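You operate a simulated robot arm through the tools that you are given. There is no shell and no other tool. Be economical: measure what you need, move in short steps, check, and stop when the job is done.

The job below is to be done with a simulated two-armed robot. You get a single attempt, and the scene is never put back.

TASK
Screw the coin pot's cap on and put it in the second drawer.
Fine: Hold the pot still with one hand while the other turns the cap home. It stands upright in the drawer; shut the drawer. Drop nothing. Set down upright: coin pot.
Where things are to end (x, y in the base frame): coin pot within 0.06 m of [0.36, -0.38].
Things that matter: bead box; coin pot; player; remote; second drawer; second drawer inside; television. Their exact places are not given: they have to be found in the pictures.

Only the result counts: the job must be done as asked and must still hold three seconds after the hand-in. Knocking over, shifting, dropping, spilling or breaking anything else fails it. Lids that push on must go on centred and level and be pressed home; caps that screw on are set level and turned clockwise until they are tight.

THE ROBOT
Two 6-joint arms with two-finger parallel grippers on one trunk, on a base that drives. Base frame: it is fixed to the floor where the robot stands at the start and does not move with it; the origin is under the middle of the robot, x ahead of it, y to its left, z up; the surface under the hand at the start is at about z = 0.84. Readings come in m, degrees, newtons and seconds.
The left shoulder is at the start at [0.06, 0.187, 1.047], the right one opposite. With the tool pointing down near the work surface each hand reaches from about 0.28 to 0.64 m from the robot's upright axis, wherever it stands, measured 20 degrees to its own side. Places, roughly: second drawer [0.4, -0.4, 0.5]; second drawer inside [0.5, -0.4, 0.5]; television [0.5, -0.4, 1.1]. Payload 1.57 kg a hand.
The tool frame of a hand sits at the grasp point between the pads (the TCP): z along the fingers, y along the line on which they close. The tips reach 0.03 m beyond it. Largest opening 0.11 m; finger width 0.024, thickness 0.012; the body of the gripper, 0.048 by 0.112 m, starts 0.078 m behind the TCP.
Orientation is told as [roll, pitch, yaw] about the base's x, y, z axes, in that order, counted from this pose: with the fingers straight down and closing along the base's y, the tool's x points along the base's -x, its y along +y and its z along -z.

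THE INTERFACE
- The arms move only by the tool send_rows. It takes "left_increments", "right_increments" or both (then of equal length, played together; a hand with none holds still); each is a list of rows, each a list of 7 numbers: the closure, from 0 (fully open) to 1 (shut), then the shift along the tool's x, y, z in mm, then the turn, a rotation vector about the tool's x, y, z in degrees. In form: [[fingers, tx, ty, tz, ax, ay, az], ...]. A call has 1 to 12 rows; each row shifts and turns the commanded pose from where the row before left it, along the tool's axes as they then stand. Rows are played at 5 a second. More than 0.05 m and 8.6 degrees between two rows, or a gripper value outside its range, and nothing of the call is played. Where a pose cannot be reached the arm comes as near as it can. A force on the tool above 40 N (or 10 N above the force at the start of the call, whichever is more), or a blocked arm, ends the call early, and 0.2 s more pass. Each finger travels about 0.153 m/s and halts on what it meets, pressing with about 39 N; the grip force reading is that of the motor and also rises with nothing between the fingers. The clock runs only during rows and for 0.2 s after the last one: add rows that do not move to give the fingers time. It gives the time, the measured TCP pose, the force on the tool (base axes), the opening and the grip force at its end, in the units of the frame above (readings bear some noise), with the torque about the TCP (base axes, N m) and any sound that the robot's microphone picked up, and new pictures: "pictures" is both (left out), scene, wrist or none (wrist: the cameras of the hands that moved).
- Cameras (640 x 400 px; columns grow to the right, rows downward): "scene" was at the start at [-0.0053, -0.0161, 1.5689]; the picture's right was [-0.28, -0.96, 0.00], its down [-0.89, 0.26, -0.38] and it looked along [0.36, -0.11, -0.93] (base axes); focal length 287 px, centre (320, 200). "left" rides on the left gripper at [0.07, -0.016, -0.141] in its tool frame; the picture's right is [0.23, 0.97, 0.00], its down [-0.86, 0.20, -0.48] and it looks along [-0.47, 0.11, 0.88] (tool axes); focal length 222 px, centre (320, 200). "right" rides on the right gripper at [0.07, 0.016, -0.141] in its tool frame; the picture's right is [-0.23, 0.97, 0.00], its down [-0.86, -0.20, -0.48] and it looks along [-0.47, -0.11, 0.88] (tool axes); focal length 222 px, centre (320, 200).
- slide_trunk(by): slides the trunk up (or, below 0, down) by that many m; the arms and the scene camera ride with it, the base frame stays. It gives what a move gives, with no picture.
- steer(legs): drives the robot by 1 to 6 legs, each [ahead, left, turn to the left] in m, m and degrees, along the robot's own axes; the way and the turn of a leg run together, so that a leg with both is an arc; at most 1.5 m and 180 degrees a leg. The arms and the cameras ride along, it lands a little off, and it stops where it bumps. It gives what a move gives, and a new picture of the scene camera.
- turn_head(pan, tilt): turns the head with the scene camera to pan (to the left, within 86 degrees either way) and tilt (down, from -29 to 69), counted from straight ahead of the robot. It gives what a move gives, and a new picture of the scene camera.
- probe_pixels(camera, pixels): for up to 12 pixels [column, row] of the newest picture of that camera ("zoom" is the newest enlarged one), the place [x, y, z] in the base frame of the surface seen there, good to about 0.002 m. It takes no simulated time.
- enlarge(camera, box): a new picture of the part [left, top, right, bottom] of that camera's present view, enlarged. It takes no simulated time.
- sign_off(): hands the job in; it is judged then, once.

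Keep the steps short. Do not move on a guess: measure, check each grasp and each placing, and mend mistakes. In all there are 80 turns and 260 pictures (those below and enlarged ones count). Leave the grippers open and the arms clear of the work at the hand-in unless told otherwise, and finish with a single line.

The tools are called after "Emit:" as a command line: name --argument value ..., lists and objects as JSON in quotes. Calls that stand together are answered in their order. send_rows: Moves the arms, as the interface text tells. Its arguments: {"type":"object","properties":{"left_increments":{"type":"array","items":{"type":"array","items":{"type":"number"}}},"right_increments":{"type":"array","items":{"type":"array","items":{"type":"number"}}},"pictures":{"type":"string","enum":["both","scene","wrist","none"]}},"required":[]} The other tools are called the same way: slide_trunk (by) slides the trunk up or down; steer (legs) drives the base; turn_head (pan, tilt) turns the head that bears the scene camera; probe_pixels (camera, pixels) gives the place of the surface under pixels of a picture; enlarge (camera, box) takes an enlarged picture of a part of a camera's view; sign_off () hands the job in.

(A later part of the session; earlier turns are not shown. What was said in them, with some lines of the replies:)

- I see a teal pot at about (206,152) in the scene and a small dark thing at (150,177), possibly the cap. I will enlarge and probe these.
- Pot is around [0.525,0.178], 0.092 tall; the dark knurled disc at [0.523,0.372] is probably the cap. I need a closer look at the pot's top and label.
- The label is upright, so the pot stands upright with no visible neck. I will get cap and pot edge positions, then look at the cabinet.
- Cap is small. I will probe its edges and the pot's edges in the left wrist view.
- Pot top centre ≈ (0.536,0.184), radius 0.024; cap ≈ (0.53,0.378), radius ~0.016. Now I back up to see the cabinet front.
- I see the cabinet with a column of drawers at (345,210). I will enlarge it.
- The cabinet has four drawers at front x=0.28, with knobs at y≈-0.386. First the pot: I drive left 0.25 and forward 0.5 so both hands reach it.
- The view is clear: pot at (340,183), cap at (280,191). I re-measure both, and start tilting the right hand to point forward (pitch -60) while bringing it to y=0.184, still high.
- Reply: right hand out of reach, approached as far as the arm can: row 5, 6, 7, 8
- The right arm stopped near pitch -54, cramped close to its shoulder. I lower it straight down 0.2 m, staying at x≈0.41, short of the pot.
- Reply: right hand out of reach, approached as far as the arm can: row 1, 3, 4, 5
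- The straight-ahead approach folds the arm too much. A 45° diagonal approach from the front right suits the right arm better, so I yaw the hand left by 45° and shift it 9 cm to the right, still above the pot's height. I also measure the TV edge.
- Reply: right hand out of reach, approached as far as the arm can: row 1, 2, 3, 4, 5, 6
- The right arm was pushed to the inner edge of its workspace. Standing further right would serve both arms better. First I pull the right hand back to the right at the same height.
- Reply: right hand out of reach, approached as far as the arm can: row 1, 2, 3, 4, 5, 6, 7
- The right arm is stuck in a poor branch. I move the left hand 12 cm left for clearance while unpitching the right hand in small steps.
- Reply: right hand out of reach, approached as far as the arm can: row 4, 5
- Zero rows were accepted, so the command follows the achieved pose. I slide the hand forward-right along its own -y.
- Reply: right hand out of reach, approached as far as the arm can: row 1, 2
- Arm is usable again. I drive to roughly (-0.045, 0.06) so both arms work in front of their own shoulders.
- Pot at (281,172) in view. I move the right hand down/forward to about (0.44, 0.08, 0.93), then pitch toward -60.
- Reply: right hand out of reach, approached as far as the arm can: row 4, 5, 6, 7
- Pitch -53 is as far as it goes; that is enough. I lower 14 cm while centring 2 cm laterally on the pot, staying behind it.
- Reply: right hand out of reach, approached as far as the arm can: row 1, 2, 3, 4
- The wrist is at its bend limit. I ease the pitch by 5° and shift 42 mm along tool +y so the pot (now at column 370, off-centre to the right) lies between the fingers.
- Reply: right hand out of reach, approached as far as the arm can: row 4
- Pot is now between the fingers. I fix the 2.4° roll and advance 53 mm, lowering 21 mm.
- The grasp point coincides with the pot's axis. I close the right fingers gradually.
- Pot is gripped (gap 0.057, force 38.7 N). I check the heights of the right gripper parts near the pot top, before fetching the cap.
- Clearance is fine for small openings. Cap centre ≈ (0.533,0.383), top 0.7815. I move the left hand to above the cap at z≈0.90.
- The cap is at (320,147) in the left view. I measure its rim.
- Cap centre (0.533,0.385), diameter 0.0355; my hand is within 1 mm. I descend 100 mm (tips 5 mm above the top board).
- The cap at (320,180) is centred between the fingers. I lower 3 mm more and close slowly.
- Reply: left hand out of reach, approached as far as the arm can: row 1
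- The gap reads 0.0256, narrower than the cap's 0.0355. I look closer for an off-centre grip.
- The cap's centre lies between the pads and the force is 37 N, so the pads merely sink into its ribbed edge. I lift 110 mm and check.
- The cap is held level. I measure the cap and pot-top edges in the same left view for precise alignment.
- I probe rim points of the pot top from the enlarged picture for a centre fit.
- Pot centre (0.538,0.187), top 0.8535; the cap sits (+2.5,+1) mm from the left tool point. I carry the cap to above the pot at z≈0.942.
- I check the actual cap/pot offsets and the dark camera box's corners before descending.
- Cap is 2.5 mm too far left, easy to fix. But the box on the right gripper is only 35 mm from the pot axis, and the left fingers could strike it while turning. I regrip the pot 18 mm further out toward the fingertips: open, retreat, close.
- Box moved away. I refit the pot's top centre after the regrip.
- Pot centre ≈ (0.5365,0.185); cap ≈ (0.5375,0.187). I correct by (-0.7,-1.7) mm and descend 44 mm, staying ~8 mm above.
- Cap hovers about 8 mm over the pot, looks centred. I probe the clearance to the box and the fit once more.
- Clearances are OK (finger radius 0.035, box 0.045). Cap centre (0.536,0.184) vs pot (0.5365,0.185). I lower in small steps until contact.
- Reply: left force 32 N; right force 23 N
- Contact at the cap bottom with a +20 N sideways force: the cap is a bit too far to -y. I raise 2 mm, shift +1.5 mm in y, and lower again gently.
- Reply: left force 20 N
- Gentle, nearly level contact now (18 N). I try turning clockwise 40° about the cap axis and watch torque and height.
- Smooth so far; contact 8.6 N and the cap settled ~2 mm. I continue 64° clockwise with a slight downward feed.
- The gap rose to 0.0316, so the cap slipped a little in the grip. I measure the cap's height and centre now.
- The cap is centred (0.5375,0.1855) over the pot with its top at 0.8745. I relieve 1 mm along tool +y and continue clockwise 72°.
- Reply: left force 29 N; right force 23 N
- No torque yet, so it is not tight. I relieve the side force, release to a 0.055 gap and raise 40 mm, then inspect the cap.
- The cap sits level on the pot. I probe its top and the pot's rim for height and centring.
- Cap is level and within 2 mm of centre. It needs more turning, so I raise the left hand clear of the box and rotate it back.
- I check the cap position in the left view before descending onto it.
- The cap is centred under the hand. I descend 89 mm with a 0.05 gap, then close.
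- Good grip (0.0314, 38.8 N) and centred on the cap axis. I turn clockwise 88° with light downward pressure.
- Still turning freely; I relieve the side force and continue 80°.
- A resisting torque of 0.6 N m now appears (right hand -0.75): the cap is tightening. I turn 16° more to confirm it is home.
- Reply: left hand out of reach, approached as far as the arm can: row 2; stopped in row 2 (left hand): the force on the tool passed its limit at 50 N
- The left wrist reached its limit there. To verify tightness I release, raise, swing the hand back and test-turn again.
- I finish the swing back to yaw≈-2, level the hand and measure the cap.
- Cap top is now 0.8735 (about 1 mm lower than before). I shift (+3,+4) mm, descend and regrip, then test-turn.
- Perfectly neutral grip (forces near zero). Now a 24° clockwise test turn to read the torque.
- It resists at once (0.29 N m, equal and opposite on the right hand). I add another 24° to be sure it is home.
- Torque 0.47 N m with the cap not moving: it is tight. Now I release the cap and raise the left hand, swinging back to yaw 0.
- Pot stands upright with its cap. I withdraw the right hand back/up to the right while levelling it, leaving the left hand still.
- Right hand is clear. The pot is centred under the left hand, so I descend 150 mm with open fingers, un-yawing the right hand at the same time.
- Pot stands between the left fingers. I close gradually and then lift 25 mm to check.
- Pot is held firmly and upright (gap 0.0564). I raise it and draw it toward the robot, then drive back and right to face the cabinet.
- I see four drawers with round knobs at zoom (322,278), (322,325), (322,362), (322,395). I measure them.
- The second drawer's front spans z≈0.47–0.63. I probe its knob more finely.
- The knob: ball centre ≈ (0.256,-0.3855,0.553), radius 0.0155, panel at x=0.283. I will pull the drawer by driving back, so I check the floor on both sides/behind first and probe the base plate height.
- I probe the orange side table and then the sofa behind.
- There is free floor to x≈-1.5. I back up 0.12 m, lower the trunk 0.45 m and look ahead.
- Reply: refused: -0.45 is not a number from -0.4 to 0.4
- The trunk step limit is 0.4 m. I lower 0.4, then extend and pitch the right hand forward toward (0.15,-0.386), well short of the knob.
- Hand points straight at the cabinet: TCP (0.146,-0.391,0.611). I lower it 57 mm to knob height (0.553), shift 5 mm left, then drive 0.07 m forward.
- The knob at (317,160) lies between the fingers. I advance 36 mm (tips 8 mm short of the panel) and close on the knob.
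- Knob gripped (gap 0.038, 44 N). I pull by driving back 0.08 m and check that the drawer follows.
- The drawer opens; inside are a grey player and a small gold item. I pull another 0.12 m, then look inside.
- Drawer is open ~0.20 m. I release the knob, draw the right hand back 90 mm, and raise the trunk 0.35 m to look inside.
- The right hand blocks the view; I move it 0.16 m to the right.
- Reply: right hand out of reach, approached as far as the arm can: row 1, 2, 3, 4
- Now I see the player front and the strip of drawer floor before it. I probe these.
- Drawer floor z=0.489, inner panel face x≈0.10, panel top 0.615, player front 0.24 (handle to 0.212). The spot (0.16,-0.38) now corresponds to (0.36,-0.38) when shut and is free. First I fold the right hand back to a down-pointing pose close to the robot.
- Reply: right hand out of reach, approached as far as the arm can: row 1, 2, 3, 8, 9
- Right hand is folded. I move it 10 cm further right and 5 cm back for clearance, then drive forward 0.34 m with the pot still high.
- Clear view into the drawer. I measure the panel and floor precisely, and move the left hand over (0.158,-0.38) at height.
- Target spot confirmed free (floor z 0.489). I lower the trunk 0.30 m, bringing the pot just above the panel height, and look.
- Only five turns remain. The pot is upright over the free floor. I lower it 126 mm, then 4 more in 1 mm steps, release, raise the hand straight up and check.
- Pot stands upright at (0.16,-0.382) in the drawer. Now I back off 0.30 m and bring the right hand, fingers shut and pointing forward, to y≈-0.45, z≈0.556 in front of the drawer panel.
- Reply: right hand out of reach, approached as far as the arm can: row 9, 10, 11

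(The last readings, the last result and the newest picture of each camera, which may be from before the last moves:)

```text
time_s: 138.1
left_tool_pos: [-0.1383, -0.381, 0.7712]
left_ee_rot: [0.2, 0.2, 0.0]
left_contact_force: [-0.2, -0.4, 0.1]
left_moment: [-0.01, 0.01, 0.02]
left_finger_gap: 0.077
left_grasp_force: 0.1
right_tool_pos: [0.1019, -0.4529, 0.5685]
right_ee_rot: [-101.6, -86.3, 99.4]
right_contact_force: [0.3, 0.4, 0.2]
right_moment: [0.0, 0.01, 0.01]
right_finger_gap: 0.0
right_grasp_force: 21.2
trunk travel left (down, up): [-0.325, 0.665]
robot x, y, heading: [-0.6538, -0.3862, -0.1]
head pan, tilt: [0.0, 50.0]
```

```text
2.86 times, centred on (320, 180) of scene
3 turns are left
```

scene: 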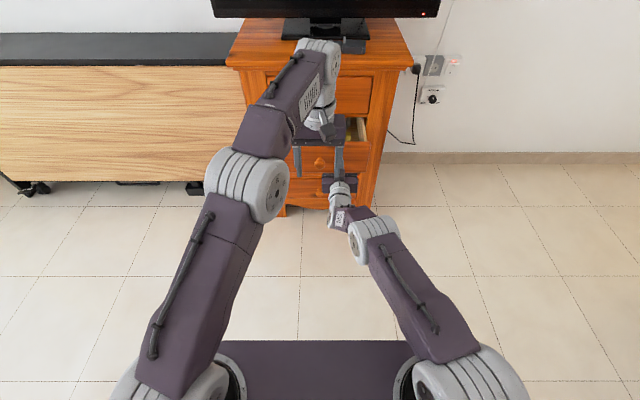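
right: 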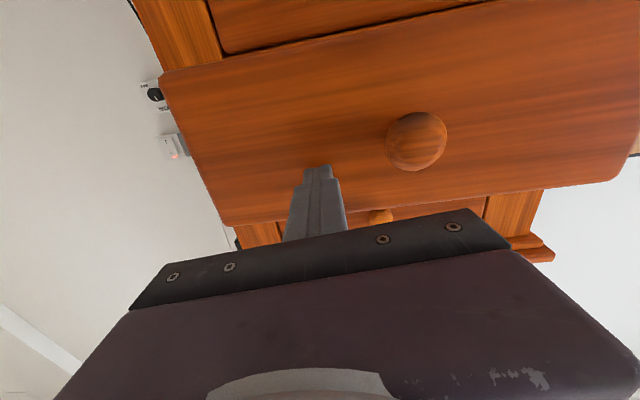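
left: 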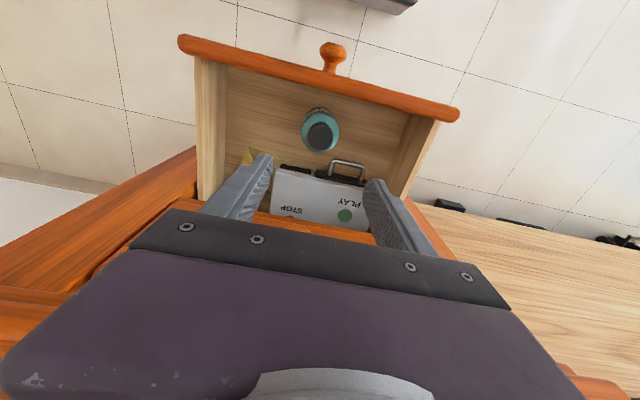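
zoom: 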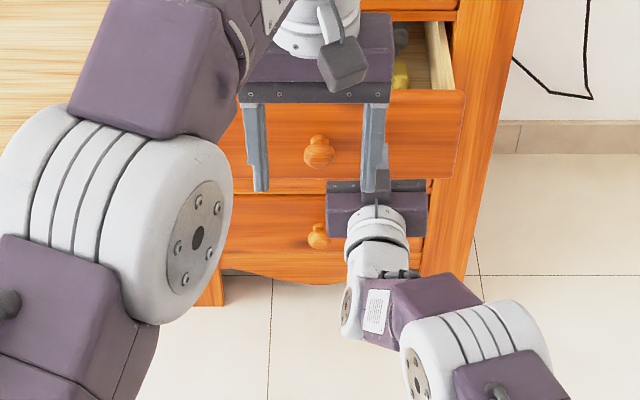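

The fingertips are in front of the panel, at x≈0.13. I drive 0.14 m forward to push the drawer in, then finish with 2 mm arm steps under the force limit, and measure the panel.

Emit:
steer --legs '[[0.14, 0, 0.1]]'

Emit:
send_rows --right_increments '[[1, 0, 0, 2, 0, 0, 0], [1, 0, 0, 2, 0, 0, 0], [1, 0, 0, 2, 0, 0, 0], [1, 0, 0, 2, 0, 0, 0], [1, 0, 0, 2, 0, 0, 0], [1, 0, 0, 2, 0, 0, 0], [1, 0, 0, 2, 0, 0, 0], [1, 0, 0, 2, 0, 0, 0], [1, 0, 0, 2, 0, 0, 0], [1, 0, 0, 0, 0, 0, 0]]'

Emit:
probe_pixels --camera "right" --pixels '[[250, 130], [350, 120], [480, 100], [250, 190], [190, 30], [415, 140], [300, 150], [300, 20], [560, 100]]'

Emit:
enlarge --camera "scene" --box '[230, 110, 410, 250]'

Emit:
enlarge --camera "right" --box '[120, 0, 620, 280]'

```text
time_s: 139.4
left_tool_pos: [0.0014, -0.3797, 0.771]
left_ee_rot: [0.2, 0.2, 0.2]
left_contact_force: [1.4, 0.4, 0.5]
left_moment: [0.01, 0.0, 0.0]
left_finger_gap: 0.0769
left_grasp_force: 0.1
right_tool_pos: [0.2431, -0.4512, 0.568]
right_ee_rot: [-100.2, -86.4, 98.2]
right_contact_force: [0.7, -0.4, -0.6]
right_moment: [-0.03, -0.04, -0.01]
right_finger_gap: 0.0
right_grasp_force: 21.7
trunk travel left (down, up): [-0.325, 0.665]
robot x, y, heading: [-0.5093, -0.3881, -0.0]
head pan, tilt: [0.0, 50.0]
```

scene: 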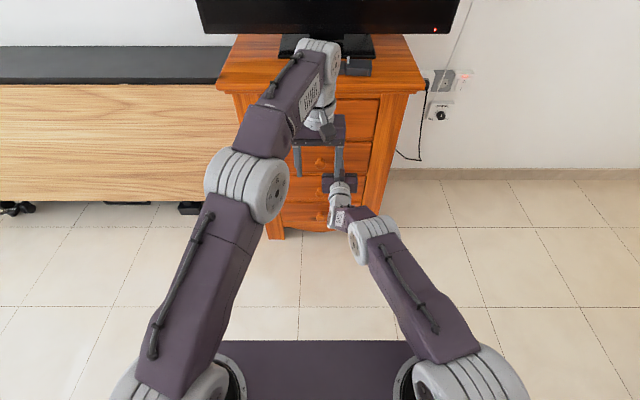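

```text
time_s: 140.9
left_tool_pos: [-0.0018, -0.38, 0.7731]
left_ee_rot: [0.2, 0.1, 0.3]
left_contact_force: [-0.1, 0.1, 0.4]
left_moment: [0.01, -0.01, 0.01]
left_finger_gap: 0.0771
left_grasp_force: 0.0
right_tool_pos: [0.2502, -0.4505, 0.5688]
right_ee_rot: [-101.4, -86.3, 99.3]
right_contact_force: [-24.4, -0.9, 8.3]
right_moment: [0.08, -0.03, 0.11]
right_finger_gap: 0.0
right_grasp_force: 20.9
trunk travel left (down, up): [-0.325, 0.665]
robot x, y, heading: [-0.5122, -0.3873, -0.1]
head pan, tilt: [0.0, 50.0]
stopped in row 7 (right hand): the force on the tool passed its limit at 45 N (the readings are from after the stop); the commanded pose is now the measured one
```

scene: 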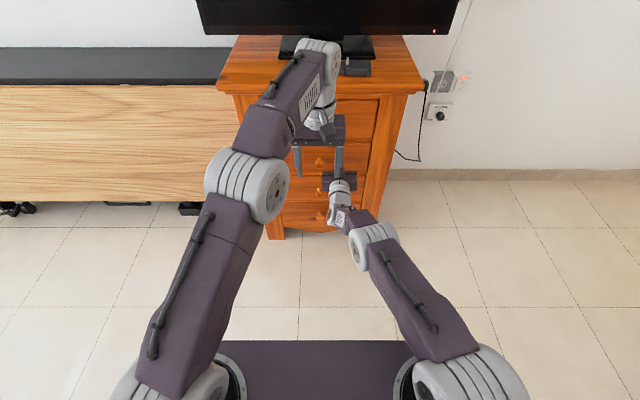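
right: 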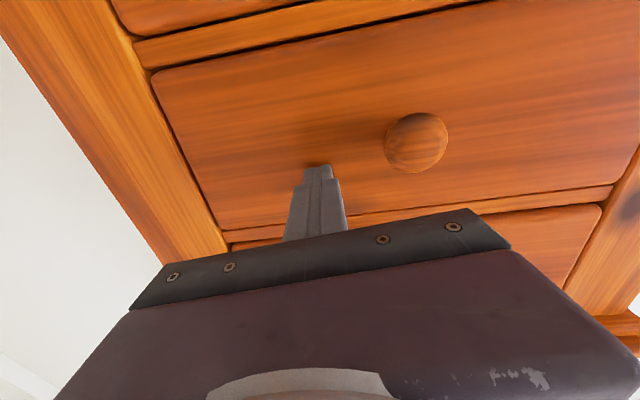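

```text
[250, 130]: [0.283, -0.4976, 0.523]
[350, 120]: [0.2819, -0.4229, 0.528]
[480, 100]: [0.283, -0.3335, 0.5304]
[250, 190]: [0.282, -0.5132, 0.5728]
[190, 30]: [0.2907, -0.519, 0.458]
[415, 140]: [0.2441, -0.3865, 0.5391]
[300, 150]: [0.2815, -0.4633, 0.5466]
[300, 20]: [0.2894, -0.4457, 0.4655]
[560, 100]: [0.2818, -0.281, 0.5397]
```

```text
2.86 times, centred on (320, 180) of scene
```

zoom: 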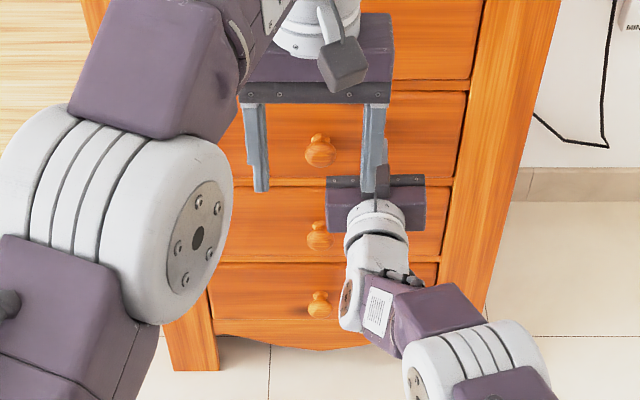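

```text
1.28 times, centred on (370, 140) of right
2 turns are left
```

zoom: 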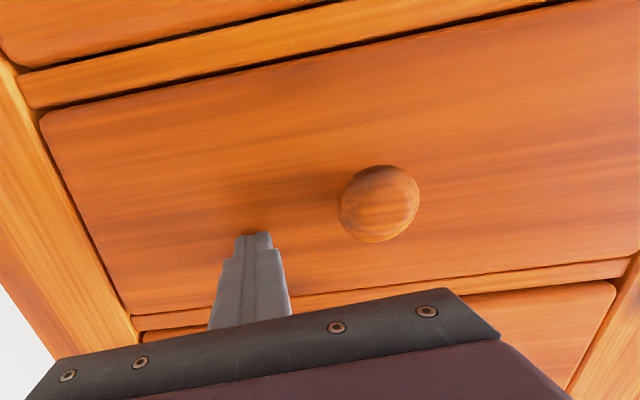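

The panel is back at x=0.283 with the knob at 0.244, the same as when shut. I drive back 0.15 m and open the grippers, leaving both arms clear.

Emit:
steer --legs '[[-0.15, 0, 0]]'

Emit:
send_rows --left_increments '[[0, 0, 0, 0, 0, 0, 0], [0, 0, 0, 0, 0, 0, 0], [0, 0, 0, 0, 0, 0, 0], [0, 0, 0, 0, 0, 0, 0]]' --right_increments '[[0, 0, 0, 0, 0, 0, 0], [0, 0, 0, 0, 0, 0, 0], [0, 0, 0, 0, 0, 0, 0], [0, 0, 0, 0, 0, 0, 0]]'

```text
time_s: 142.3
left_tool_pos: [-0.1484, -0.3788, 0.7729]
left_ee_rot: [0.2, 0.2, 0.0]
left_contact_force: [-0.3, 0.0, 0.5]
left_moment: [0.0, 0.01, -0.04]
left_finger_gap: 0.0772
left_grasp_force: 0.1
right_tool_pos: [0.1027, -0.4511, 0.5655]
right_ee_rot: [-97.2, -86.3, 95.3]
right_contact_force: [0.3, 0.0, 0.5]
right_moment: [-0.01, 0.01, -0.01]
right_finger_gap: 0.0
right_grasp_force: 21.3
trunk travel left (down, up): [-0.325, 0.665]
robot x, y, heading: [-0.6593, -0.3828, 0.1]
head pan, tilt: [0.0, 50.0]
```

scene: 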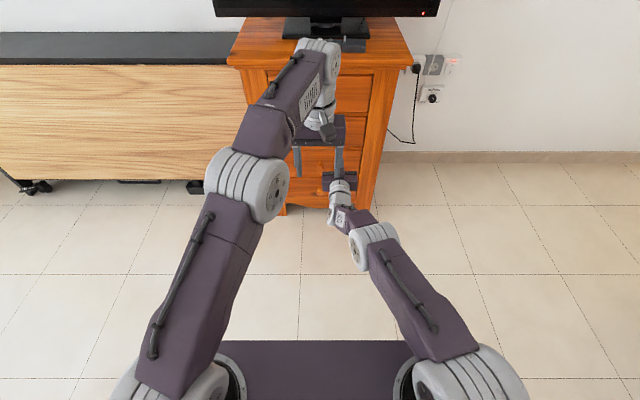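

```text
time_s: 143.3
left_tool_pos: [-0.1481, -0.3807, 0.7714]
left_ee_rot: [0.3, 0.3, 0.1]
left_contact_force: [0.0, 0.7, 0.2]
left_moment: [0.01, -0.04, 0.0]
left_finger_gap: 0.1101
left_grasp_force: 0.1
right_tool_pos: [0.1034, -0.4509, 0.5659]
right_ee_rot: [-96.3, -86.3, 94.4]
right_contact_force: [0.3, -0.4, -0.3]
right_moment: [0.0, -0.02, 0.01]
right_finger_gap: 0.1098
right_grasp_force: 0.0
trunk travel left (down, up): [-0.325, 0.665]
robot x, y, heading: [-0.6584, -0.3861, -0.1]
head pan, tilt: [0.0, 50.0]
1 turns are left
```

scene: 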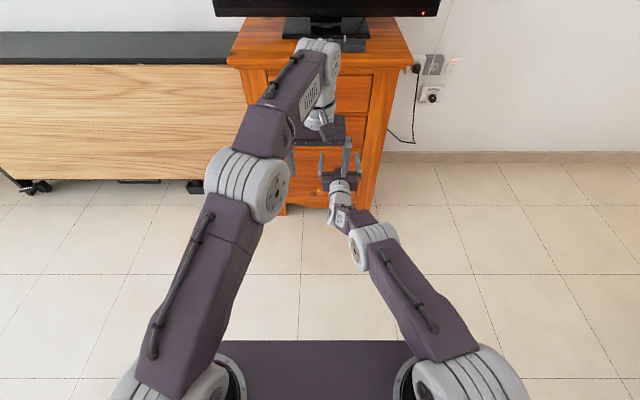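
right: 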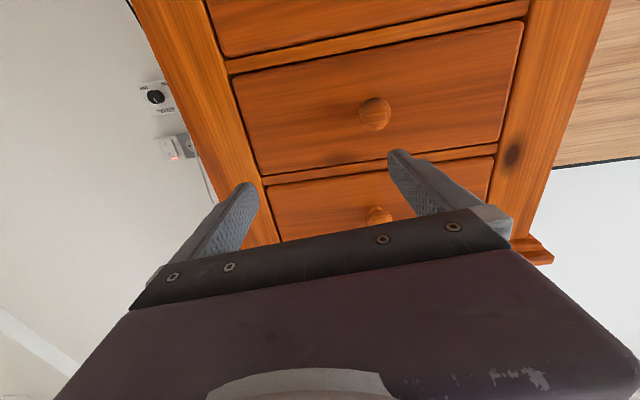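
left: 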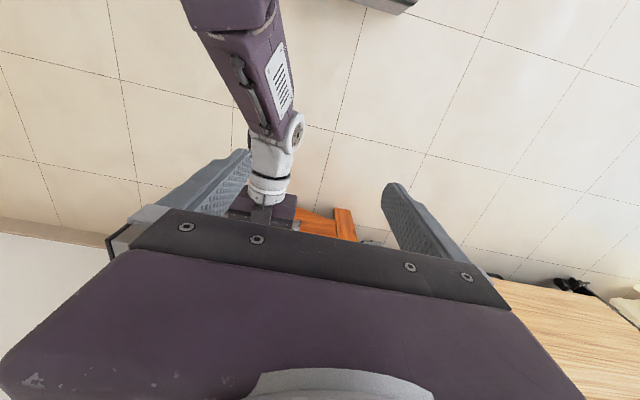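

The drawer is shut, both grippers are open and clear of the work, so I hand in.

Emit:
sign_off

```text
The job is handed in.
```

The coin pot's cap is screwed on tight, and the pot was set upright in the second drawer, about (0.36, -0.38) now that the drawer is shut; I could not look inside again after shutting it.
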